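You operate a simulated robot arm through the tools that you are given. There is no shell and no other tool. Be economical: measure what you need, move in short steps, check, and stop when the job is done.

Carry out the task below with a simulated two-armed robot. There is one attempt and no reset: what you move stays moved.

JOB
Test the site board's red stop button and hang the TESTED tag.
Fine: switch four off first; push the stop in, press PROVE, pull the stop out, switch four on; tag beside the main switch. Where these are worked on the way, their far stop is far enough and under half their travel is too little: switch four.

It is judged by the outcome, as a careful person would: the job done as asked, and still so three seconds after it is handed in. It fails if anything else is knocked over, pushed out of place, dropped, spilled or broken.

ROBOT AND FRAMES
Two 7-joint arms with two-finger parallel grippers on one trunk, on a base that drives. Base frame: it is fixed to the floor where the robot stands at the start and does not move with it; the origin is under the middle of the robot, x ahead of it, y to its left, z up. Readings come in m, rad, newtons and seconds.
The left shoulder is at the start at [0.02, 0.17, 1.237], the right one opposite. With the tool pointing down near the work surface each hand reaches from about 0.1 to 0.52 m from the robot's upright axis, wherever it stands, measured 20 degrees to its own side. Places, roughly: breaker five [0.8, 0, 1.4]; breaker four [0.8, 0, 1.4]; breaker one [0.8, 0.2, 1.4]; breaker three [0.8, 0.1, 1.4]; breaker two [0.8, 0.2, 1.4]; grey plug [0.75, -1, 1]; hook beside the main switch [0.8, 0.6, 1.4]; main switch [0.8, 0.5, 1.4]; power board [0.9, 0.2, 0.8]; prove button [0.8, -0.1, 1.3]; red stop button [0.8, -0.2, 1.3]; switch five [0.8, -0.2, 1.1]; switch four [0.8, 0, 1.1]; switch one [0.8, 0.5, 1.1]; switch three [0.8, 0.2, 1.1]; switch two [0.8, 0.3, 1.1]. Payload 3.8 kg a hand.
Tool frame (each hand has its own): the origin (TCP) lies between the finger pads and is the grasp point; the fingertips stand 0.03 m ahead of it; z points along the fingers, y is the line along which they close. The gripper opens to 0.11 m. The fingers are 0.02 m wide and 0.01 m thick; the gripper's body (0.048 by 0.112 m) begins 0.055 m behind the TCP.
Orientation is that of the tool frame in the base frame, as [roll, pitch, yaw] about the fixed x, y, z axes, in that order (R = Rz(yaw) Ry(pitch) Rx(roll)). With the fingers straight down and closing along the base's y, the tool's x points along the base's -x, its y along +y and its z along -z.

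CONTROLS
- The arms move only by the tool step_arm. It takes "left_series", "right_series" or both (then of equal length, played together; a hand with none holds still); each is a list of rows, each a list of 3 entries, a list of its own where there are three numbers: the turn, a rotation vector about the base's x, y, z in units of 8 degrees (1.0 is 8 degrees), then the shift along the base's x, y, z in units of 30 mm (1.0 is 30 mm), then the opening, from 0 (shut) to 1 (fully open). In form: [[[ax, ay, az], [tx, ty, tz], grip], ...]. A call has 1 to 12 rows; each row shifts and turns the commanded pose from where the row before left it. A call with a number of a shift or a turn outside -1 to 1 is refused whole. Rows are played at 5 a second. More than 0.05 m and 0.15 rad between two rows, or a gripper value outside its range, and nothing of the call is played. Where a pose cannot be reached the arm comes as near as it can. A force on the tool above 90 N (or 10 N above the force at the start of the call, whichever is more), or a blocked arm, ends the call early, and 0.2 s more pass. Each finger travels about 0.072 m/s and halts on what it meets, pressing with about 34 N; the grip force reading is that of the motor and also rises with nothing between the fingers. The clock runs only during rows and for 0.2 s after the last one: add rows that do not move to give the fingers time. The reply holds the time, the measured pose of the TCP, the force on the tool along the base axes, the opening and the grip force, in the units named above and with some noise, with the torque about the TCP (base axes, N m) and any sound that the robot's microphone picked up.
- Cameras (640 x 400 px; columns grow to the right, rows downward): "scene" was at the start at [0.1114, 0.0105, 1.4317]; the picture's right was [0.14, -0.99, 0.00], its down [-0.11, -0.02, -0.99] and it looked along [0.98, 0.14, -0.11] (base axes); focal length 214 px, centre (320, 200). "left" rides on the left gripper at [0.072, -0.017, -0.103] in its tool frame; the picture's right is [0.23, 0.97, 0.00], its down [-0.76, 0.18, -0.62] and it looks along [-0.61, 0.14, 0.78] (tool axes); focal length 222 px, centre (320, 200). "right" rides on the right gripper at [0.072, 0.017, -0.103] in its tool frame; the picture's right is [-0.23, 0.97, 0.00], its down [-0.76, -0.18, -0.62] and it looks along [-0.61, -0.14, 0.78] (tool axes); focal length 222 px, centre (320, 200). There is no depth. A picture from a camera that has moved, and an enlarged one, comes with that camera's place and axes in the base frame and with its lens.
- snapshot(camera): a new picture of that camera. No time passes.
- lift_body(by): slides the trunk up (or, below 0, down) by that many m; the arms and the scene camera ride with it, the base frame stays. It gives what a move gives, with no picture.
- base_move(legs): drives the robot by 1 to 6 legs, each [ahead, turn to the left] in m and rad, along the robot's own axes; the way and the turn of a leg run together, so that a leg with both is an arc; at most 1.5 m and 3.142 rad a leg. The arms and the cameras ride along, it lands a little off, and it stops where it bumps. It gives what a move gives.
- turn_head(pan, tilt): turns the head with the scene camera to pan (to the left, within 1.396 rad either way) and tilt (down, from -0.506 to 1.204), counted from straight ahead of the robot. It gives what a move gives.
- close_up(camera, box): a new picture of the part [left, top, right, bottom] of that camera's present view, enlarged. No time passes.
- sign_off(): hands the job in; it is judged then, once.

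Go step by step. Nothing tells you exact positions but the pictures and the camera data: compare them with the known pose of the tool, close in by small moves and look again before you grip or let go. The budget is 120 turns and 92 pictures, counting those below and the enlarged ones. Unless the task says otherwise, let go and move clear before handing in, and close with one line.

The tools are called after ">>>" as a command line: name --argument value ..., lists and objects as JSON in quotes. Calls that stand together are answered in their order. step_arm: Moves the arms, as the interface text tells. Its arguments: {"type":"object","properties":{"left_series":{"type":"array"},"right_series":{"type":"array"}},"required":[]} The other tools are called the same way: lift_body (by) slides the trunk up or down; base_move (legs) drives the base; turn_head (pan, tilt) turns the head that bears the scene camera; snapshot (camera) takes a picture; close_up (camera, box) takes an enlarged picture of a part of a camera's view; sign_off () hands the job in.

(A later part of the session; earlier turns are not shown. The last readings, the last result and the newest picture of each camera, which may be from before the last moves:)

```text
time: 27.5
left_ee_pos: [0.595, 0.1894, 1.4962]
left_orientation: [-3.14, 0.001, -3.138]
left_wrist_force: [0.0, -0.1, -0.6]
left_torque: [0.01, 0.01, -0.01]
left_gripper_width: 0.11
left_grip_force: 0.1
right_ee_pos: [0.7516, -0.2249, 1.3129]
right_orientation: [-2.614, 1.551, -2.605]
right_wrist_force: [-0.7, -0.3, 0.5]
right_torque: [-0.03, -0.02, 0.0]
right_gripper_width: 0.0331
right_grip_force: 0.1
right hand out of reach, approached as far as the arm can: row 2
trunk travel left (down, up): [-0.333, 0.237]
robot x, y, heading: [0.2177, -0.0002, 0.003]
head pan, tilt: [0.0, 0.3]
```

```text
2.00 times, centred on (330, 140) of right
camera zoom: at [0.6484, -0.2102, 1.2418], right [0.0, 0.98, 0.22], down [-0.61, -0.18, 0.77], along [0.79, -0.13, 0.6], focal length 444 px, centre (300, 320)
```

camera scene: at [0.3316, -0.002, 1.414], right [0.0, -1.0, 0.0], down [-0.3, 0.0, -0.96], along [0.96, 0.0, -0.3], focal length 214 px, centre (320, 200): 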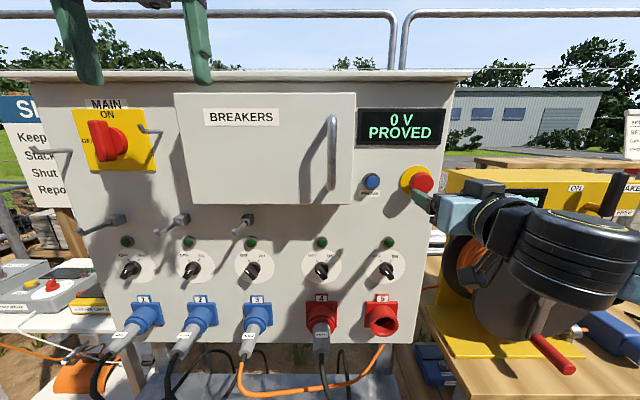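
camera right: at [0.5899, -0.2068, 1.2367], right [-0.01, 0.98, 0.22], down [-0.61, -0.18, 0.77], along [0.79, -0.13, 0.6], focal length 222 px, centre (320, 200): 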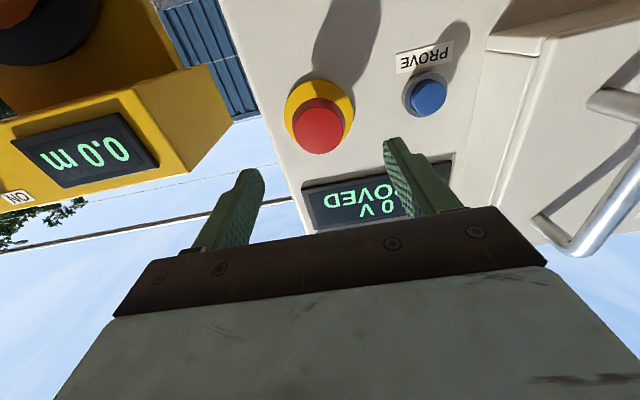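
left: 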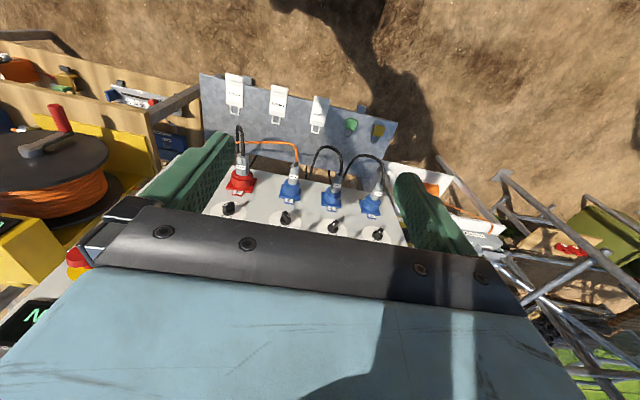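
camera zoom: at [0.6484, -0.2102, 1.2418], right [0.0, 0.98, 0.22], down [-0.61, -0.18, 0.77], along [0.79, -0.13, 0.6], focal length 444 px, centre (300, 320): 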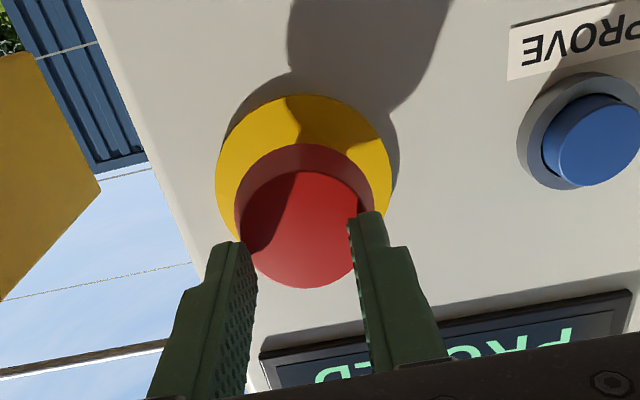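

The head sits a bit deeper, with its face at about 0.785, so the fingers closed in front of it. I'll reopen, go in 20 mm further and close again.

>>> step_arm --right_series '[[[0, 0, 0], [-0.2, 0.1, -0.1], 0.5], [[0, 0, 0], [0, 0, 0], 0.65], [[0, 0, 0], [0.4, 0, 0], 0.65], [[0, 0, 0], [0.5, 0, 0], 0.65], [[0, 0, 0], [0, 0, 0], 0.65]]'

>>> close_up --camera "right" --box '[200, 40, 460, 240]'

```text
time: 28.7
left_ee_pos: [0.5951, 0.1887, 1.4958]
left_orientation: [-3.14, 0.001, -3.137]
left_wrist_force: [-0.2, 0.2, 0.4]
left_torque: [0.03, -0.02, -0.01]
left_gripper_width: 0.1102
left_grip_force: 0.1
right_ee_pos: [0.7672, -0.2322, 1.3151]
right_orientation: [-2.627, 1.55, -2.62]
right_wrist_force: [-0.4, 0.5, -0.3]
right_torque: [0.0, 0.0, 0.02]
right_gripper_width: 0.0713
right_grip_force: 0.1
right hand out of reach, approached as far as the arm can: row 1, 4
trunk travel left (down, up): [-0.333, 0.237]
robot x, y, heading: [0.2157, 0.0009, 0.005]
head pan, tilt: [0.0, 0.3]
```

```text
2.00 times, centred on (330, 140) of right
camera zoom: at [0.6616, -0.2175, 1.2438], right [0.0, 0.98, 0.22], down [-0.61, -0.18, 0.77], along [0.79, -0.13, 0.59], focal length 444 px, centre (300, 320)
```

zoom: 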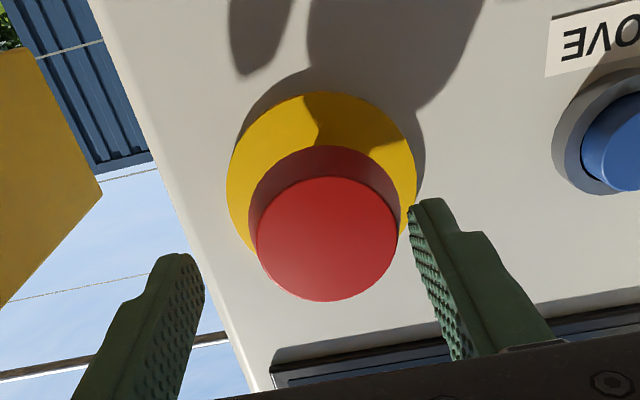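

The arm is at its reach limit and drifts sideways. I'll retract it and move the base 7 cm closer.

>>> step_arm --right_series '[[[0, 0, 0], [-1, 0.1, 0], 0.65], [[0, 0, 0], [-1, 0.1, -0.1], 0.65], [[0, 0, 0], [-1, 0.1, -0.1], 0.65], [[0, 0, 0], [-1, 0, 0], 0.65], [[0, 0, 0], [-0.3, 0, 0], 0.65]]'

>>> base_move --legs '[[0.07, 0]]'

>>> snapshot --camera "right"

```text
time: 29.9
left_ee_pos: [0.5958, 0.1891, 1.4964]
left_orientation: [-3.14, 0.003, -3.138]
left_wrist_force: [0.2, 0.1, 0.0]
left_torque: [-0.03, -0.01, 0.01]
left_gripper_width: 0.1097
left_grip_force: 0.1
right_ee_pos: [0.665, -0.222, 1.3141]
right_orientation: [-2.411, 1.554, -2.402]
right_wrist_force: [-0.4, 0.2, -0.9]
right_torque: [0.01, 0.04, 0.0]
right_gripper_width: 0.0714
right_grip_force: 0.1
right hand out of reach, approached as far as the arm can: row 4, 5
trunk travel left (down, up): [-0.333, 0.237]
robot x, y, heading: [0.216, 0.0012, 0.005]
head pan, tilt: [0.0, 0.3]
```

```text
time: 30.9
left_ee_pos: [0.665, 0.1899, 1.4955]
left_orientation: [-3.139, -0.001, -3.139]
left_wrist_force: [0.1, -0.1, -1.5]
left_torque: [-0.01, 0.05, 0.03]
left_gripper_width: 0.11
left_grip_force: 0.1
right_ee_pos: [0.7359, -0.2227, 1.3134]
right_orientation: [-2.472, 1.555, -2.463]
right_wrist_force: [0.6, 0.2, -0.4]
right_torque: [0.03, -0.02, 0.03]
right_gripper_width: 0.0712
right_grip_force: 0.0
trunk travel left (down, up): [-0.333, 0.237]
robot x, y, heading: [0.2856, 0.0011, 0.003]
head pan, tilt: [0.0, 0.3]
```

```text
54 pictures are left
camera right: at [0.6311, -0.2074, 1.242], right [-0.01, 0.98, 0.22], down [-0.61, -0.18, 0.77], along [0.79, -0.13, 0.6], focal length 222 px, centre (320, 200)
```

right: 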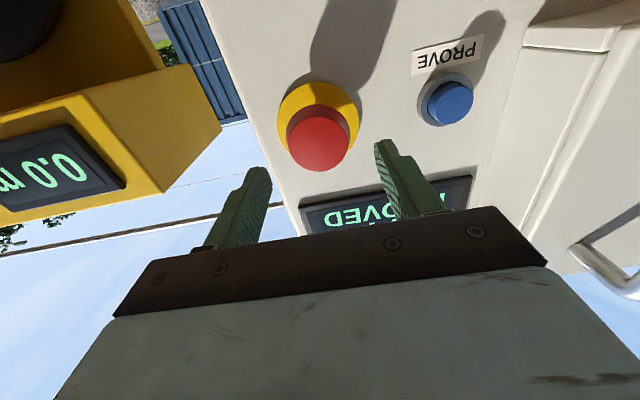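

I'll advance to about x=0.773, checking the head as I go.

>>> step_arm --right_series '[[[0, 0, 0], [0.4, 0, -0.1], 0.7], [[0, 0, 0], [0.4, 0, -0.05], 0.7], [[0, 0, 0], [0.45, 0, 0], 0.7], [[0, 0, 0], [0, 0, 0], 0.7]]'

>>> close_up --camera "right" --box '[200, 40, 460, 240]'

```text
time: 31.9
left_ee_pos: [0.6645, 0.19, 1.4966]
left_orientation: [-3.139, 0.003, -3.14]
left_wrist_force: [0.3, 0.0, 0.6]
left_torque: [-0.04, -0.01, 0.05]
left_gripper_width: 0.1099
left_grip_force: 0.1
right_ee_pos: [0.7728, -0.2226, 1.3086]
right_orientation: [-2.423, 1.556, -2.416]
right_wrist_force: [0.2, 0.2, -0.1]
right_torque: [-0.02, 0.0, 0.0]
right_gripper_width: 0.0774
right_grip_force: 0.2
trunk travel left (down, up): [-0.333, 0.237]
robot x, y, heading: [0.284, -0.0001, 0.003]
head pan, tilt: [0.0, 0.3]
```

```text
2.00 times, centred on (330, 140) of right
camera zoom: at [0.6675, -0.2077, 1.2376], right [-0.01, 0.98, 0.22], down [-0.61, -0.18, 0.77], along [0.79, -0.13, 0.6], focal length 444 px, centre (300, 320)
```

zoom: 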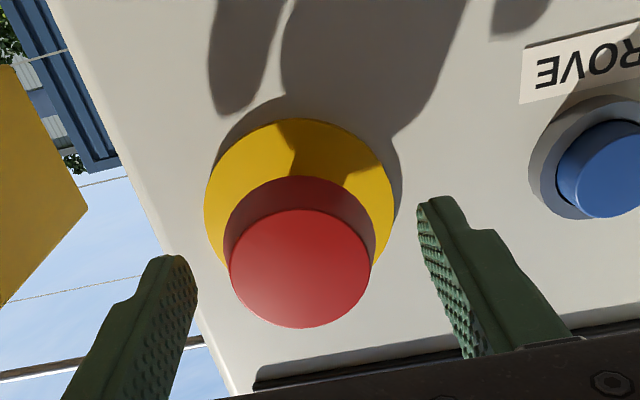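

The fingers straddle the head evenly, so I'll close on it.

>>> step_arm --right_series '[[[0, 0, 0], [0, 0, 0], 0.5], [[0, 0, 0], [0, 0, 0], 0.35], [[0, 0, 0], [0, 0, 0], 0.25], [[0, 0, 0], [0, 0, 0], 0.2], [[0, 0, 0], [0, 0, 0], 0.2]]'

>>> close_up --camera "right" --box '[200, 40, 460, 240]'

```text
time: 33.1
left_ee_pos: [0.6636, 0.1892, 1.4961]
left_orientation: [-3.14, 0.004, -3.139]
left_wrist_force: [0.1, 0.5, 0.6]
left_torque: [0.04, 0.01, -0.01]
left_gripper_width: 0.1097
left_grip_force: 0.0
right_ee_pos: [0.7721, -0.2236, 1.3091]
right_orientation: [-2.447, 1.556, -2.438]
right_wrist_force: [0.5, -0.8, 0.0]
right_torque: [-0.05, 0.08, 0.26]
right_gripper_width: 0.0503
right_grip_force: 44.9
trunk travel left (down, up): [-0.333, 0.237]
robot x, y, heading: [0.2882, 0.0024, 0.002]
head pan, tilt: [0.0, 0.3]
```

```text
2.00 times, centred on (330, 140) of right
camera zoom: at [0.6674, -0.2081, 1.2375], right [-0.01, 0.98, 0.22], down [-0.61, -0.18, 0.77], along [0.79, -0.13, 0.6], focal length 444 px, centre (300, 320)
```

zoom: 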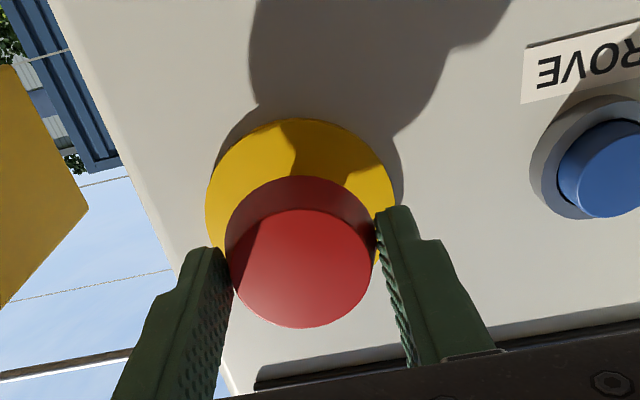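

The head is gripped at 50 mm. Now I'll pull it straight out.

>>> step_arm --right_series '[[[0, 0, 0], [-0.15, 0, 0], 0.2], [[0, 0, 0], [-0.15, 0, 0], 0.2], [[0, 0, 0], [-0.15, 0, 0], 0.2], [[0, 0, 0], [0, 0, 0], 0.2]]'

>>> snapshot --camera "scene"

```text
time: 34.1
left_ee_pos: [0.6694, 0.1886, 1.4957]
left_orientation: [-3.141, -0.001, -3.137]
left_wrist_force: [1.0, 0.4, 0.1]
left_torque: [-0.01, 0.0, 0.0]
left_gripper_width: 0.11
left_grip_force: 0.0
right_ee_pos: [0.7632, -0.2231, 1.3088]
right_orientation: [-2.529, 1.554, -2.524]
right_wrist_force: [22.2, -2.7, 7.1]
right_torque: [0.02, -0.18, 0.26]
right_gripper_width: 0.0503
right_grip_force: 45.4
trunk travel left (down, up): [-0.333, 0.237]
robot x, y, heading: [0.2908, -0.0025, 0.003]
head pan, tilt: [0.0, 0.3]
```

```text
51 pictures are left
camera scene: at [0.4053, -0.0019, 1.4138], right [0.0, -1.0, 0.0], down [-0.3, 0.0, -0.95], along [0.95, 0.0, -0.3], focal length 214 px, centre (320, 200)
```

scene: 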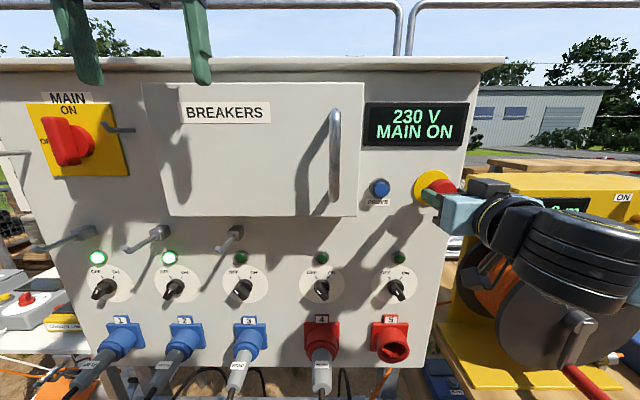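

The stop is out and the display shows MAIN ON again. I'll release, retract and return to switch four with the hand rolled to the OFF angle.

>>> step_arm --right_series '[[[0, 0, 0], [0, 0, 0], 0.5], [[0, 0, 0], [0, 0, 0], 0.75], [[0, 0, 0], [-1, 0, 0], 0.75], [[0, 0, 0], [-0.9, 0, -0.5], 0.75], [[-0.6, 0, 0], [0, 0.9, -1], 0.5], [[-0.6, 0, 0], [0, 0.9, -1], 0.5], [[-0.6, 0, 0], [0, 0.9, -1], 0.5], [[-0.6, 0, 0], [0, 0.9, -1], 0.5], [[-0.6, 0, 0], [0, 0.9, -1], 0.5], [[-0.6, 0, 0], [0, 0.9, -1], 0.5], [[-0.6, 0, 0], [0, 0.9, -0.6], 0.5], [[-0.4, 0, 0], [0, 0.9, -0.55], 0.5]]'

>>> snapshot --camera "scene"

>>> snapshot --camera "right"

```text
time: 36.7
left_ee_pos: [0.6651, 0.1916, 1.4975]
left_orientation: [-3.139, 0.002, -3.137]
left_wrist_force: [0.4, 0.5, -0.4]
left_torque: [-0.03, -0.03, -0.02]
left_gripper_width: 0.1099
left_grip_force: 0.1
right_ee_pos: [0.7364, -0.0386, 1.1463]
right_orientation: [-1.618, 1.053, -1.592]
right_wrist_force: [0.5, -0.9, 0.4]
right_torque: [0.02, 0.01, -0.02]
right_gripper_width: 0.0552
right_grip_force: 0.0
right hand out of reach, approached as far as the arm can: row 3, 4, 5, 6, 7
trunk travel left (down, up): [-0.333, 0.237]
robot x, y, heading: [0.2853, 0.0025, 0.002]
head pan, tilt: [0.0, 0.3]
```

```text
50 pictures are left
camera scene: at [0.4012, -0.0001, 1.414], right [0.0, -1.0, 0.0], down [-0.3, 0.0, -0.96], along [0.96, 0.0, -0.3], focal length 214 px, centre (320, 200)
```

scene: 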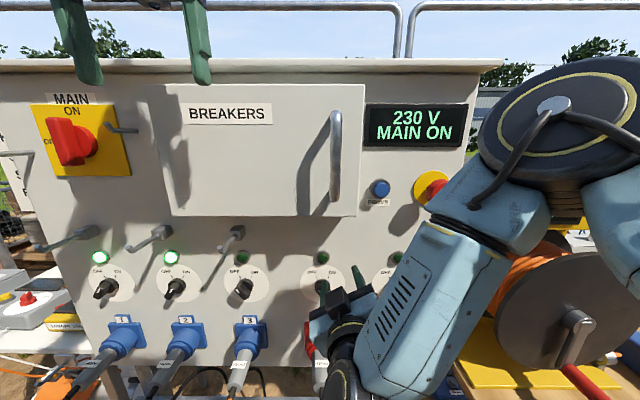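

```text
49 pictures are left
camera right: at [0.632, -0.0617, 1.0766], right [-0.03, 0.96, -0.28], down [-0.61, 0.21, 0.76], along [0.79, 0.19, 0.58], focal length 222 px, centre (320, 200)
```

right: 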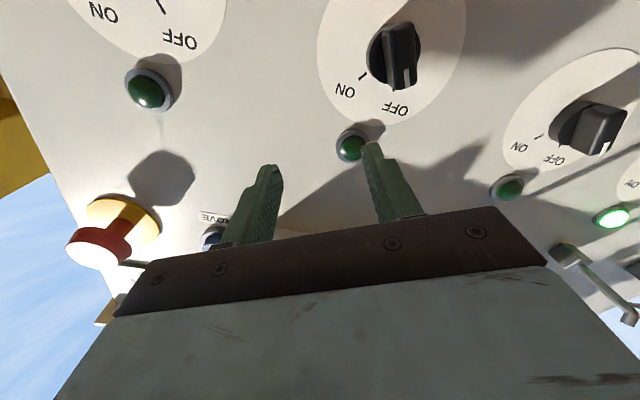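

I'll line up in front of knob four with a small lateral and downward move plus the last bit of roll.

>>> step_arm --right_series '[[[-0.4, 0, 0], [-0.3, 0.5, -0.9], 0.5], [[-0.4, 0, 0], [-0.1, 0.5, -0.9], 0.5], [[-0.1, 0, 0], [0, 0.15, -0.5], 0.5], [[0, 0, 0], [0, 0, 0], 0.5]]'

>>> snapshot --camera "right"

>>> close_up --camera "scene" --box '[270, 240, 398, 320]'

```text
time: 37.7
left_ee_pos: [0.6648, 0.1899, 1.495]
left_orientation: [-3.14, 0.003, -3.138]
left_wrist_force: [0.2, -0.4, -0.2]
left_torque: [-0.03, 0.0, 0.02]
left_gripper_width: 0.11
left_grip_force: 0.1
right_ee_pos: [0.725, -0.006, 1.0774]
right_orientation: [-1.614, 0.929, -1.588]
right_wrist_force: [0.3, 0.5, -0.7]
right_torque: [-0.04, 0.02, -0.01]
right_gripper_width: 0.055
right_grip_force: 0.0
trunk travel left (down, up): [-0.333, 0.237]
robot x, y, heading: [0.2876, -0.0021, -0.003]
head pan, tilt: [0.0, 0.3]
```

```text
48 pictures are left
camera right: at [0.62, -0.0376, 1.0108], right [-0.03, 0.92, -0.4], down [-0.61, 0.3, 0.73], along [0.79, 0.26, 0.55], focal length 222 px, centre (320, 200)
```

right: 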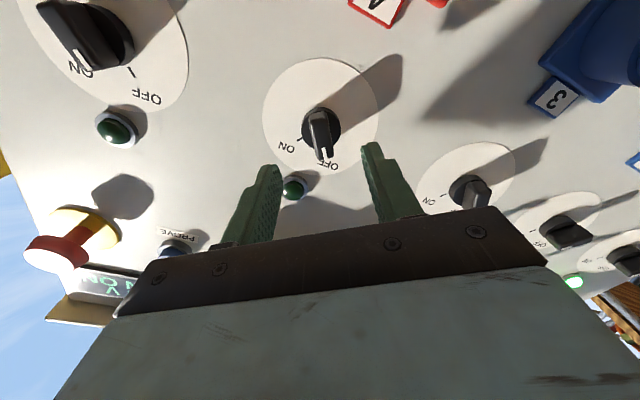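

```text
5.00 times, centred on (334, 280) of scene
camera zoom: at [0.4011, -0.002, 1.414], right [0.0, -1.0, 0.0], down [-0.3, 0.0, -0.96], along [0.96, 0.0, -0.3], focal length 1072 px, centre (250, -200)
```

zoom: 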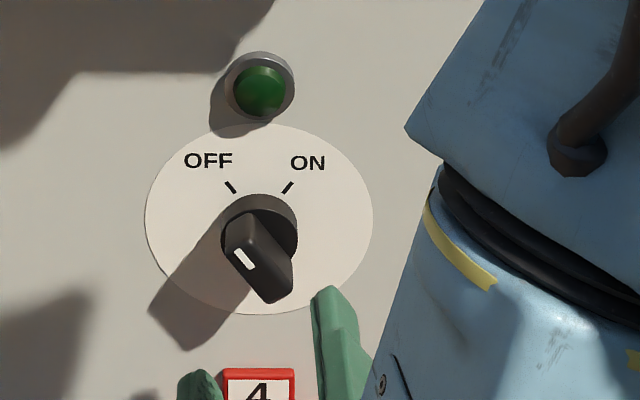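

Everything is aligned with the handle. I'll advance 48 mm and grip.

>>> step_arm --right_series '[[[0, 0, 0], [0.9, 0, 0], 0.5], [[0, 0, 0], [0.7, 0, 0], 0.5], [[0, 0, 0], [0, 0, 0], 0.5], [[0, 0, 0], [0, 0, 0], 0.3], [[0, 0, 0], [0, 0, 0], 0.1], [[0, 0, 0], [0, 0, 0], 0.05], [[0, 0, 0], [0, 0, 0], 0.05]]'

>>> snapshot --camera "right"

```text
time: 39.3
left_ee_pos: [0.6656, 0.1921, 1.4957]
left_orientation: [-3.139, -0.001, -3.137]
left_wrist_force: [0.3, 0.7, -0.1]
left_torque: [-0.02, -0.03, 0.03]
left_gripper_width: 0.1102
left_grip_force: 0.1
right_ee_pos: [0.7725, -0.0051, 1.0753]
right_orientation: [-1.623, 0.933, -1.591]
right_wrist_force: [-0.1, 10.2, -12.7]
right_torque: [0.8, -0.02, 0.0]
right_gripper_width: 0.0159
right_grip_force: 44.6
trunk travel left (down, up): [-0.333, 0.237]
robot x, y, heading: [0.2874, 0.0006, 0.005]
head pan, tilt: [0.0, 0.3]
```

```text
46 pictures are left
camera right: at [0.6677, -0.0364, 1.0092], right [-0.03, 0.92, -0.4], down [-0.61, 0.3, 0.74], along [0.79, 0.26, 0.55], focal length 222 px, centre (320, 200)
```

right: 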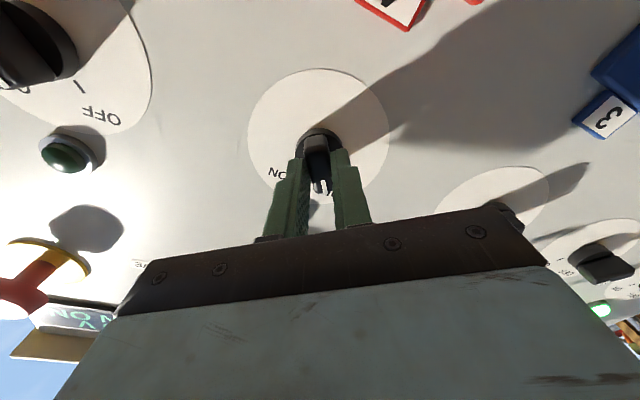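

The handle is gripped. I'll turn it clockwise to ON.

>>> step_arm --right_series '[[[0.9, 0, 0], [0, 0, 0], 0.05], [[0.9, 0, 0], [0, 0, 0], 0.05], [[0.9, 0, 0], [0, 0, 0], 0.05], [[0.9, 0, 0], [0, 0, 0], 0.05], [[0.9, 0, 0], [0, 0, 0], 0.05], [[0.9, 0, 0], [0, 0, 0], 0.05], [[0.9, 0, 0], [0, 0, 0], 0.05], [[0.9, 0, 0], [0, 0, 0], 0.05], [[0.9, 0, 0], [0, 0, 0], 0.05], [[0.9, 0, 0], [0, 0, 0], 0.05]]'

>>> snapshot --camera "scene"

```text
time: 41.5
left_ee_pos: [0.6658, 0.1923, 1.4955]
left_orientation: [-3.139, 0.002, -3.138]
left_wrist_force: [0.7, -0.1, 0.2]
left_torque: [0.02, -0.03, 0.0]
left_gripper_width: 0.1099
left_grip_force: 0.2
right_ee_pos: [0.7737, -0.0027, 1.0736]
right_orientation: [1.574, 0.953, 1.606]
right_wrist_force: [-9.5, 15.6, -21.9]
right_torque: [-0.36, 1.04, 0.25]
right_gripper_width: 0.0162
right_grip_force: 45.4
trunk travel left (down, up): [-0.333, 0.237]
robot x, y, heading: [0.2883, 0.0029, -0.004]
head pan, tilt: [0.0, 0.3]
```

```text
45 pictures are left
camera scene: at [0.4018, 0.0006, 1.414], right [0.0, -1.0, 0.0], down [-0.3, 0.0, -0.96], along [0.96, 0.0, -0.3], focal length 214 px, centre (320, 200)
```

scene: 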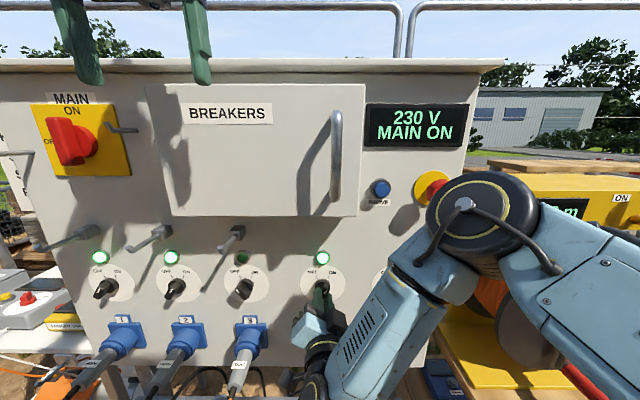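

Lamp 4 is lit. A slight further turn reaches the stop, then I'll release and retract the right hand well out of the way.

>>> step_arm --right_series '[[[0.5, 0, 0], [0, 0, 0], 0.05], [[0, 0, 0], [0, 0, 0], 0.3], [[0, 0, 0], [0, 0, 0], 0.5], [[0, 0, 0], [0, 0, 0], 0.5], [[0, 0, 0], [-1, 0, 0], 0.5], [[0, 0, 0], [-1, 0, 0], 0.5], [[-0.8, 0, 0], [-1, -1, 0.3], 0.5], [[-0.8, 0, 0], [-0.5, -1, 0.3], 0.3], [[-0.8, 0, 0], [0, -1, 0.3], 0], [[-0.8, 0, 0], [0, -1, 0.3], 0], [[-0.8, 0, 0], [0, -1, 0.3], 0]]'

>>> turn_head --pan 0.2 --tilt 0.6

>>> snapshot --camera "scene"

```text
time: 43.9
left_ee_pos: [0.663, 0.1906, 1.4964]
left_orientation: [-3.139, 0.003, -3.139]
left_wrist_force: [-0.2, -0.6, -0.4]
left_torque: [0.01, 0.0, -0.01]
left_gripper_width: 0.1101
left_grip_force: 0.0
right_ee_pos: [0.6902, -0.11, 1.1318]
right_orientation: [1.629, 1.443, 1.657]
right_wrist_force: [0.2, -1.5, 0.6]
right_torque: [0.02, -0.01, 0.0]
right_gripper_width: 0.0
right_grip_force: 33.6
right hand out of reach, approached as far as the arm can: row 9, 10, 11
trunk travel left (down, up): [-0.333, 0.237]
robot x, y, heading: [0.287, 0.0024, 0.002]
head pan, tilt: [0.0, 0.3]
```

```text
time: 44.7
left_ee_pos: [0.664, 0.1907, 1.4959]
left_orientation: [-3.141, 0.002, -3.138]
left_wrist_force: [0.0, 0.6, -0.6]
left_torque: [0.02, 0.01, 0.0]
left_gripper_width: 0.1102
left_grip_force: 0.1
right_ee_pos: [0.6911, -0.1105, 1.1314]
right_orientation: [1.631, 1.441, 1.657]
right_wrist_force: [-0.1, 0.4, 0.4]
right_torque: [-0.02, -0.03, -0.05]
right_gripper_width: 0.0001
right_grip_force: 34.1
trunk travel left (down, up): [-0.333, 0.237]
robot x, y, heading: [0.289, 0.0027, 0.002]
head pan, tilt: [0.201, 0.6]
```

```text
44 pictures are left
camera scene: at [0.3944, 0.0156, 1.3866], right [0.2, -0.98, 0.0], down [-0.55, -0.11, -0.83], along [0.81, 0.17, -0.56], focal length 214 px, centre (320, 200)
```

scene: 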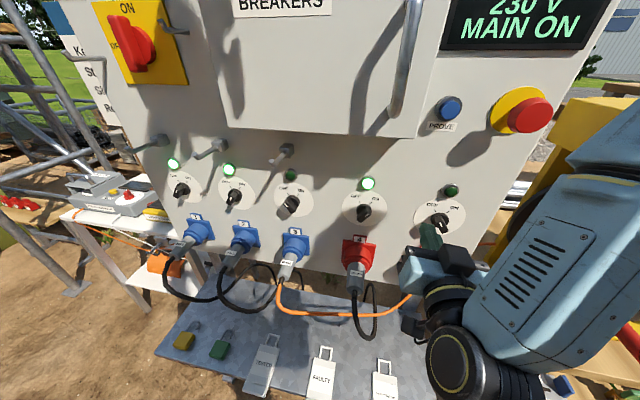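

The switching is done and lamp 4 is on. Now the TESTED tag: I'll back the left hand off slightly, take it down above the tag and look.

>>> step_arm --left_series '[[[0, 0, 0], [-1, 0.3, -0.5], 1], [[0, 0, 0], [-1, 0.3, -1], 1], [[0, 0, 0], [-1, 0.3, -1], 1], [[0, 0, 0], [-0.6, 0.3, -1], 1], [[0, 0, 0], [0, 0, -1], 1], [[0, 0, 0], [0, 0, -1], 1], [[0, 0, 0], [0, 0, -1], 1], [[0, 0, 0], [0, 0, -1], 1], [[0, 0, 0], [0, 0, -1], 1]]'

>>> snapshot --camera "left"

>>> snapshot --camera "scene"

```text
time: 46.7
left_ee_pos: [0.558, 0.2251, 1.241]
left_orientation: [-3.14, 0.002, -3.139]
left_wrist_force: [-0.1, -0.4, 0.1]
left_torque: [0.01, -0.03, 0.02]
left_gripper_width: 0.1099
left_grip_force: 0.1
right_ee_pos: [0.6893, -0.1106, 1.1324]
right_orientation: [1.633, 1.441, 1.661]
right_wrist_force: [-0.4, 0.3, 0.2]
right_torque: [0.0, 0.01, -0.04]
right_gripper_width: 0.0003
right_grip_force: 33.8
trunk travel left (down, up): [-0.333, 0.237]
robot x, y, heading: [0.2837, 0.0011, 0.002]
head pan, tilt: [0.201, 0.6]
```

```text
43 pictures are left
camera left: at [0.4846, 0.2092, 1.3445], right [-0.23, 0.97, 0.0], down [0.76, 0.18, 0.62], along [0.61, 0.14, -0.78], focal length 222 px, centre (320, 200)
```

left: 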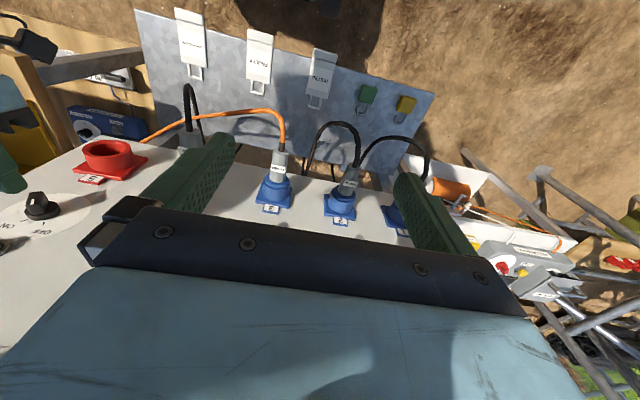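

```text
42 pictures are left
camera scene: at [0.3947, 0.016, 1.3865], right [0.2, -0.98, 0.0], down [-0.55, -0.11, -0.82], along [0.81, 0.17, -0.57], focal length 214 px, centre (320, 200)
```

scene: 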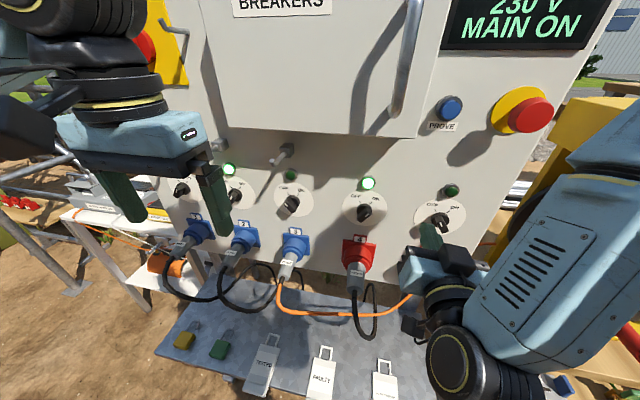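

The tag body spans about x 0.54–0.645 at y 0.235, with its loop at x 0.66 and the shelf near z 0.62. I'll descend over its middle, keeping clear of the plugs.

>>> step_arm --left_series '[[[0, 0, 0], [0.3, 0.1, -1], 1], [[0, 0, 0], [0.3, 0.1, -1], 1], [[0, 0, 0], [0.3, 0.1, -1], 1], [[0, 0, 0], [0, 0, -1], 1], [[0, 0, 0], [0, 0, -1], 1], [[0, 0, 0], [0, 0, -1], 1], [[0, 0, 0], [0, 0, -1], 1], [[0, 0, 0], [0, 0, -1], 1], [[0, 0, 0], [0, 0, -1], 1], [[0, 0, 0], [0, 0, -1], 1], [[0, 0, 0], [0, 0, -1], 1], [[0, 0, 0], [0, 0, -1], 1]]'

>>> snapshot --camera "left"

>>> snapshot --camera "scene"

```text
time: 49.3
left_ee_pos: [0.585, 0.2357, 0.8812]
left_orientation: [-3.14, 0.002, -3.137]
left_wrist_force: [0.2, 0.3, -0.6]
left_torque: [0.01, -0.01, 0.02]
left_gripper_width: 0.1102
left_grip_force: 0.1
right_ee_pos: [0.6899, -0.11, 1.1319]
right_orientation: [1.631, 1.443, 1.659]
right_wrist_force: [0.2, -0.5, 0.6]
right_torque: [0.02, -0.02, 0.0]
right_gripper_width: 0.0001
right_grip_force: 34.0
trunk travel left (down, up): [-0.333, 0.237]
robot x, y, heading: [0.2852, 0.0001, 0.005]
head pan, tilt: [0.201, 0.6]
```

```text
41 pictures are left
camera left: at [0.5115, 0.2191, 0.9844], right [-0.23, 0.97, 0.0], down [0.76, 0.18, 0.62], along [0.61, 0.14, -0.78], focal length 222 px, centre (320, 200)
```

left: 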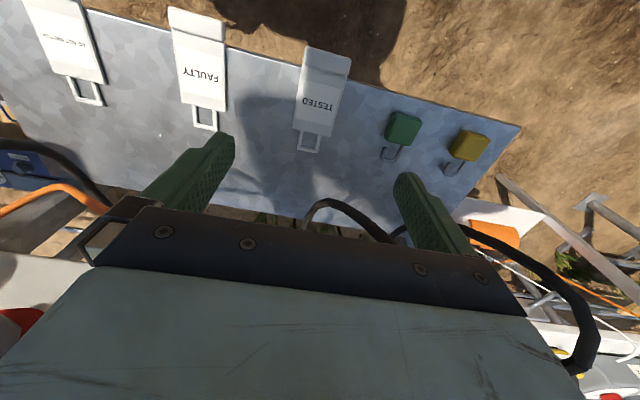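

```text
40 pictures are left
camera scene: at [0.3945, 0.0158, 1.3865], right [0.2, -0.98, 0.0], down [-0.55, -0.11, -0.83], along [0.81, 0.17, -0.56], focal length 214 px, centre (320, 200)
```

scene: 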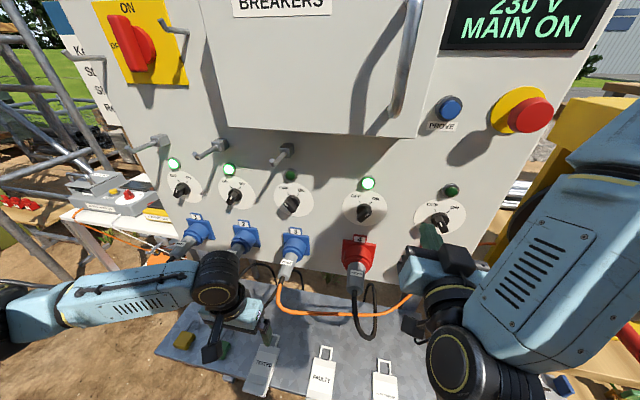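

I'll look closer at the tag.

>>> close_up --camera "left" --box '[250, 35, 390, 165]'

>>> close_up --camera "scene" --box '[200, 310, 340, 400]'

```text
3.08 times, centred on (320, 100) of left
camera zoom: at [0.5115, 0.2191, 0.9844], right [-0.23, 0.97, 0.0], down [0.76, 0.18, 0.62], along [0.61, 0.14, -0.78], focal length 684 px, centre (320, 508)
```

zoom: 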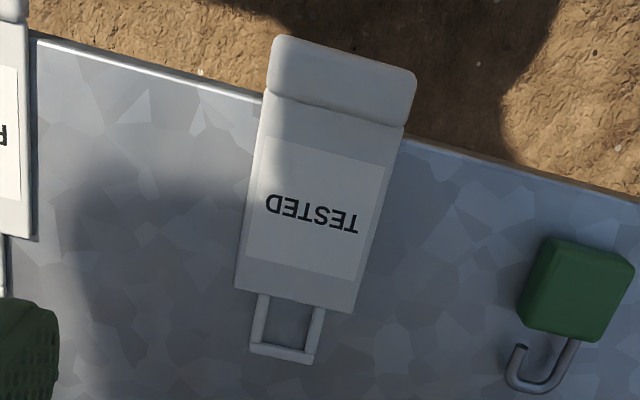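

```text
4.44 times, centred on (270, 355) of scene
camera zoom: at [0.3945, 0.0158, 1.3865], right [0.2, -0.98, 0.0], down [-0.55, -0.11, -0.83], along [0.81, 0.17, -0.56], focal length 953 px, centre (542, -489)
```

zoom: 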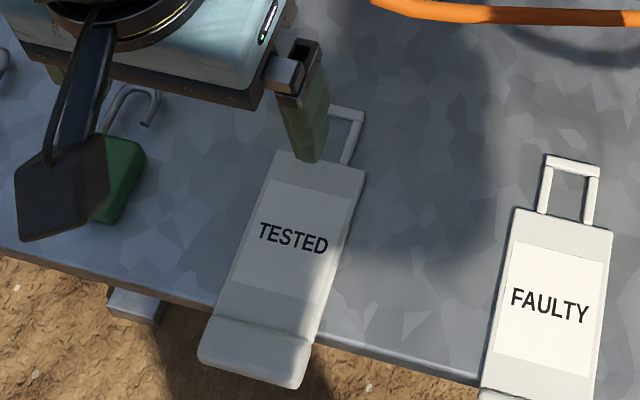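

The tag's thick grip tab overhangs the shelf's front edge at about (0.550, 0.234, 0.63), with the tag along +x. I'll move over the tab and go down to z≈0.70 before checking.

>>> step_arm --left_series '[[[0, 0, 0], [-0.6, 0, -0.5], 1], [[0, 0, 0], [-0.6, -0.05, -1], 1], [[0, 0, 0], [0, 0, -1], 1], [[0, 0, 0], [0, 0, -1], 1], [[0, 0, 0], [0, 0, -1], 1], [[0, 0, 0], [0, 0, -1], 1], [[0, 0, 0], [0, 0, -0.5], 1], [[0, 0, 0], [0, 0, 0], 1]]'

>>> snapshot --camera "left"

>>> close_up --camera "scene" --box '[180, 290, 340, 400]'

```text
time: 51.1
left_ee_pos: [0.5476, 0.2341, 0.7012]
left_orientation: [-3.14, 0.002, -3.138]
left_wrist_force: [0.1, 0.5, 0.0]
left_torque: [0.01, 0.01, 0.0]
left_gripper_width: 0.1101
left_grip_force: 0.1
right_ee_pos: [0.6899, -0.1116, 1.1317]
right_orientation: [1.633, 1.441, 1.66]
right_wrist_force: [0.6, 0.7, -0.3]
right_torque: [-0.02, -0.02, -0.01]
right_gripper_width: 0.0
right_grip_force: 34.1
trunk travel left (down, up): [-0.333, 0.237]
robot x, y, heading: [0.2845, 0.0014, -0.001]
head pan, tilt: [0.201, 0.6]
```

```text
37 pictures are left
camera left: at [0.4754, 0.2172, 0.8047], right [-0.23, 0.97, 0.0], down [0.76, 0.18, 0.62], along [0.61, 0.14, -0.78], focal length 222 px, centre (320, 200)
```

left: 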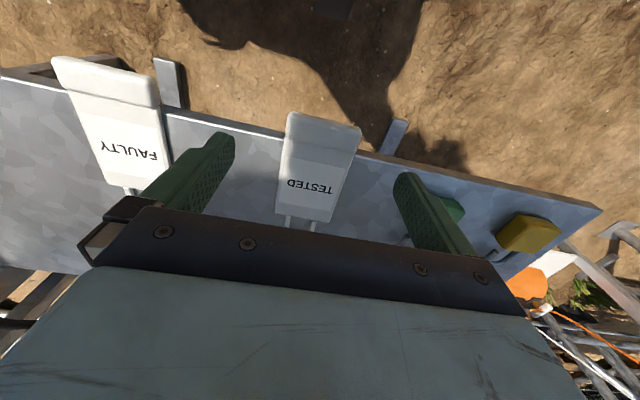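

```text
3.64 times, centred on (260, 345) of scene
camera zoom: at [0.3945, 0.0157, 1.3865], right [0.2, -0.98, 0.0], down [-0.55, -0.11, -0.83], along [0.81, 0.17, -0.56], focal length 780 px, centre (538, -327)
```

zoom: 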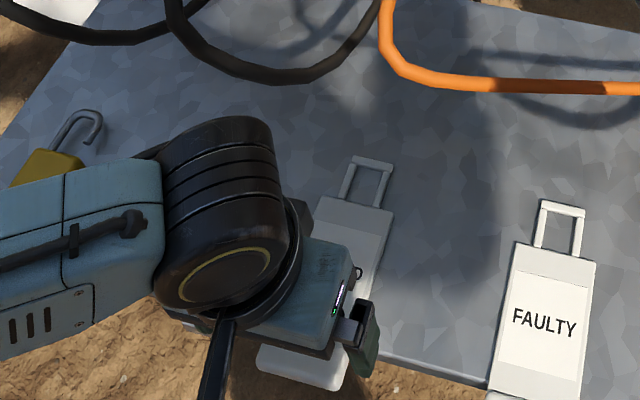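

The hand is centred over the tab. I'll shift 4 mm back and descend so the tips are around the tab's sides.

>>> step_arm --left_series '[[[0, 0, 0], [-0.13, 0, -0.5], 1], [[0, 0, 0], [0, 0, -0.6], 1], [[0, 0, 0], [0, 0, -0.5], 1], [[0, 0, 0], [0, 0, 0], 1]]'

>>> snapshot --camera "left"

```text
time: 52.1
left_ee_pos: [0.5448, 0.2346, 0.6533]
left_orientation: [-3.141, 0.002, -3.138]
left_wrist_force: [-0.5, 0.9, 0.2]
left_torque: [0.0, 0.0, -0.01]
left_gripper_width: 0.1099
left_grip_force: 0.1
right_ee_pos: [0.6894, -0.1098, 1.1321]
right_orientation: [1.634, 1.441, 1.66]
right_wrist_force: [-0.1, -1.6, -0.3]
right_torque: [0.0, 0.03, 0.02]
right_gripper_width: 0.0001
right_grip_force: 33.9
trunk travel left (down, up): [-0.333, 0.237]
robot x, y, heading: [0.2862, 0.0005, 0.006]
head pan, tilt: [0.201, 0.6]
```

```text
35 pictures are left
camera left: at [0.4712, 0.2176, 0.7567], right [-0.23, 0.97, 0.0], down [0.76, 0.18, 0.62], along [0.61, 0.14, -0.78], focal length 222 px, centre (320, 200)
```

left: 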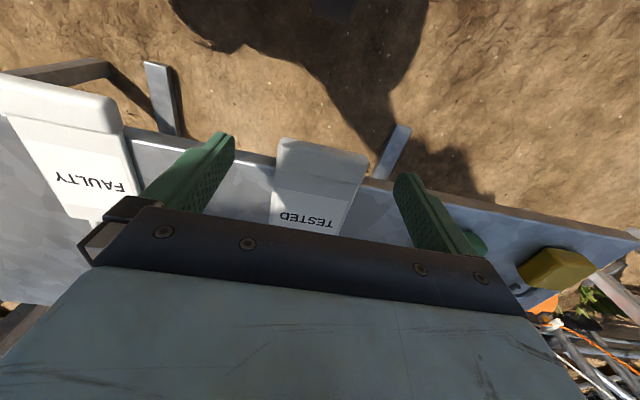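

The tips seem to be level with the tab's top and close to the shelf edge. I'll go 6 mm back and 12 mm lower, then close.

>>> step_arm --left_series '[[[0, 0, 0], [-0.2, 0, 0], 1], [[0, 0, 0], [0, 0, -0.2], 1], [[0, 0, 0], [0, 0, -0.2], 1], [[0, 0, 0], [0, 0, 0], 0.8], [[0, 0, 0], [0, 0, 0], 0.65], [[0, 0, 0], [0, 0, 0], 0.5], [[0, 0, 0], [0, 0, 0], 0.4], [[0, 0, 0], [0, 0, 0], 0.4]]'

>>> snapshot --camera "left"

```text
time: 53.9
left_ee_pos: [0.5375, 0.2329, 0.6412]
left_orientation: [-3.141, 0.001, -3.139]
left_wrist_force: [0.1, 0.6, -0.1]
left_torque: [-0.02, 0.0, -0.01]
left_gripper_width: 0.0439
left_grip_force: 0.1
right_ee_pos: [0.6903, -0.1118, 1.132]
right_orientation: [1.634, 1.44, 1.661]
right_wrist_force: [0.4, 0.0, -0.4]
right_torque: [-0.02, -0.01, 0.0]
right_gripper_width: 0.0
right_grip_force: 33.8
trunk travel left (down, up): [-0.333, 0.237]
robot x, y, heading: [0.2881, 0.001, -0.001]
head pan, tilt: [0.201, 0.6]
```

```text
34 pictures are left
camera left: at [0.4651, 0.2172, 0.7452], right [-0.23, 0.97, 0.0], down [0.76, 0.18, 0.62], along [0.61, 0.14, -0.78], focal length 222 px, centre (320, 200)
```

left: 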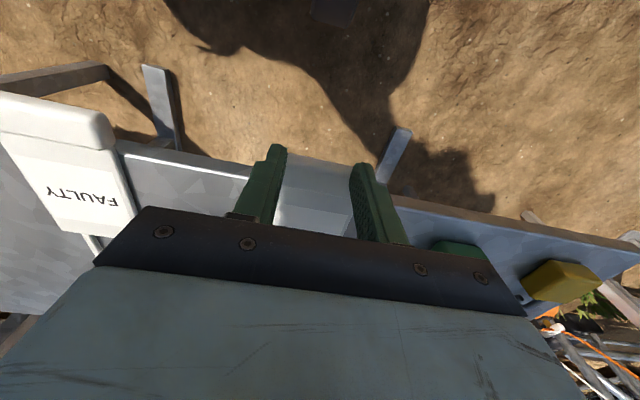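

The fingers closed without touching, so the tag lies lower than I estimated. I'll reopen, rise a little and measure again.

>>> step_arm --left_series '[[[0, 0, 0], [0, 0, 0.5], 0.7], [[0, 0, 0], [0, 0, 0.5], 1], [[0, 0, 0], [0, 0, 0], 1], [[0, 0, 0], [0, 0, 0], 1], [[0, 0, 0], [0, 0, 0], 1]]'

>>> close_up --camera "left" --box '[200, 100, 440, 250]'

>>> close_up --camera "right" --box '[0, 0, 640, 400]'

```text
time: 55.1
left_ee_pos: [0.5369, 0.2345, 0.6722]
left_orientation: [3.142, 0.002, -3.138]
left_wrist_force: [-0.9, 0.4, 0.0]
left_torque: [0.03, 0.03, 0.03]
left_gripper_width: 0.1099
left_grip_force: 0.1
right_ee_pos: [0.6913, -0.1103, 1.1325]
right_orientation: [1.632, 1.441, 1.66]
right_wrist_force: [-0.2, -0.1, -0.2]
right_torque: [0.01, 0.0, 0.03]
right_gripper_width: 0.0001
right_grip_force: 34.0
trunk travel left (down, up): [-0.333, 0.237]
robot x, y, heading: [0.284, -0.0022, 0.003]
head pan, tilt: [0.201, 0.6]
```

```text
2.67 times, centred on (320, 175) of left
camera zoom: at [0.4652, 0.2174, 0.7754], right [-0.23, 0.97, 0.0], down [0.76, 0.18, 0.62], along [0.61, 0.14, -0.78], focal length 592 px, centre (320, 267)
```

zoom: 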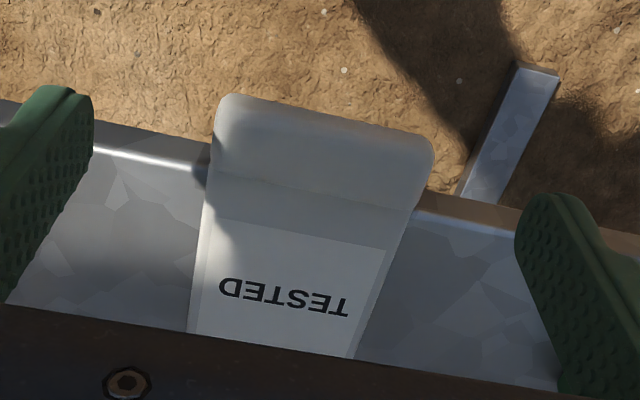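

```text
1.00 times, centred on (320, 200) of right (not enlarged: the box is as wide or as high as the picture)
camera zoom: at [0.5852, -0.0877, 1.0629], right [-0.02, 0.94, 0.35], down [-0.61, -0.29, 0.74], along [0.79, -0.2, 0.58], focal length 222 px, centre (320, 200)
```

zoom: 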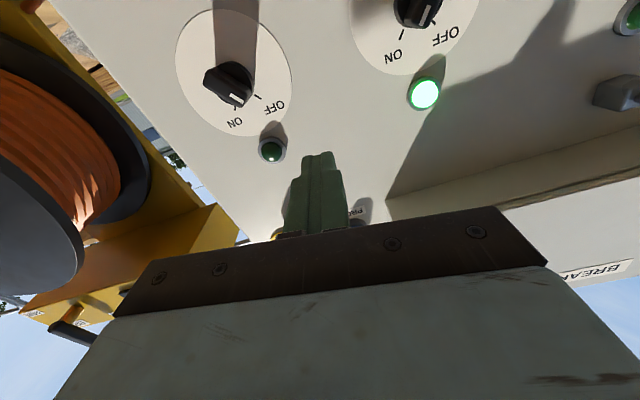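

Re-measured: the card top is at z≈0.609, the tab spans x 0.538–0.566 and y is centred at 0.236, and the shelf edge is at x 0.565. I'll go to (0.550, 0.235, 0.627) and close.

>>> step_arm --left_series '[[[0, 0, 0], [0.43, 0.03, -0.5], 1], [[0, 0, 0], [0, 0, -0.5], 1], [[0, 0, 0], [0, 0, -0.5], 1], [[0, 0, 0], [0, 0, 0], 0.9], [[0, 0, 0], [0, 0, 0], 0.75], [[0, 0, 0], [0, 0, 0], 0.6], [[0, 0, 0], [0, 0, 0], 0.5], [[0, 0, 0], [0, 0, 0], 0.5]]'

>>> snapshot --camera "left"

```text
time: 56.9
left_ee_pos: [0.5504, 0.2351, 0.6262]
left_orientation: [-3.14, 0.001, -3.138]
left_wrist_force: [-0.6, 0.7, -0.4]
left_torque: [0.0, 0.02, -0.03]
left_gripper_width: 0.0688
left_grip_force: 34.5
right_ee_pos: [0.6902, -0.1106, 1.1319]
right_orientation: [1.631, 1.441, 1.659]
right_wrist_force: [0.4, -0.1, 0.1]
right_torque: [-0.03, 0.03, 0.0]
right_gripper_width: 0.0002
right_grip_force: 34.5
trunk travel left (down, up): [-0.333, 0.237]
robot x, y, heading: [0.2821, 0.001, -0.0]
head pan, tilt: [0.201, 0.6]
```

```text
31 pictures are left
camera left: at [0.4781, 0.2183, 0.7304], right [-0.23, 0.97, 0.0], down [0.76, 0.18, 0.62], along [0.61, 0.14, -0.78], focal length 222 px, centre (320, 200)
```

left: 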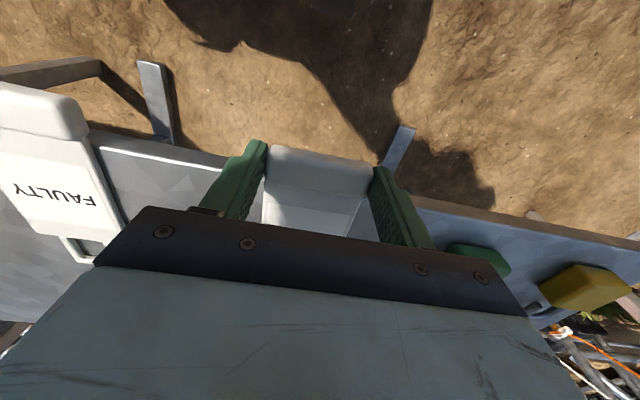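

The tab is gripped at 69 mm. I'll lift slightly, then pull back clear of the cables before rising.

>>> step_arm --left_series '[[[0, 0, 0], [0, 0, 0.3], 0.5], [[0, 0, 0], [0, 0, 0.3], 0.5], [[0, 0, 0], [-0.7, 0, 0], 0.5], [[0, 0, 0], [-0.8, 0, 0], 0.5], [[0, 0, 0], [-0.8, 0, 0], 0.5], [[0, 0, 0], [-0.8, 0, 0], 0.5], [[0, 0, 0], [-0.4, 0, 0.5], 0.5], [[0, 0, 0], [0, 0, 1], 0.5]]'

>>> snapshot --camera "left"

>>> snapshot --camera "scene"

```text
time: 58.7
left_ee_pos: [0.4461, 0.2345, 0.6899]
left_orientation: [-3.14, 0.001, -3.137]
left_wrist_force: [-0.1, -0.6, -0.4]
left_torque: [0.04, 0.04, 0.0]
left_gripper_width: 0.0691
left_grip_force: 33.9
right_ee_pos: [0.689, -0.1105, 1.1318]
right_orientation: [1.631, 1.442, 1.657]
right_wrist_force: [-0.4, -0.3, 0.2]
right_torque: [-0.03, 0.03, -0.03]
right_gripper_width: 0.0001
right_grip_force: 33.7
trunk travel left (down, up): [-0.333, 0.237]
robot x, y, heading: [0.2851, -0.0029, 0.004]
head pan, tilt: [0.201, 0.6]
```

```text
30 pictures are left
camera left: at [0.3729, 0.218, 0.7939], right [-0.23, 0.97, 0.0], down [0.76, 0.18, 0.62], along [0.61, 0.14, -0.78], focal length 222 px, centre (320, 200)
```

left: 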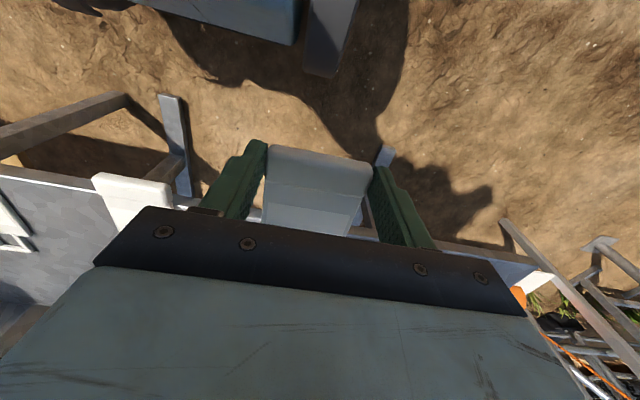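

```text
29 pictures are left
camera scene: at [0.3944, 0.0156, 1.3865], right [0.2, -0.98, 0.0], down [-0.55, -0.11, -0.83], along [0.81, 0.17, -0.56], focal length 214 px, centre (320, 200)
```

scene: 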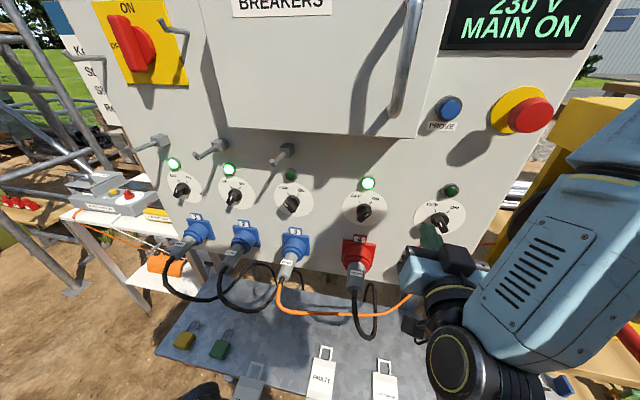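

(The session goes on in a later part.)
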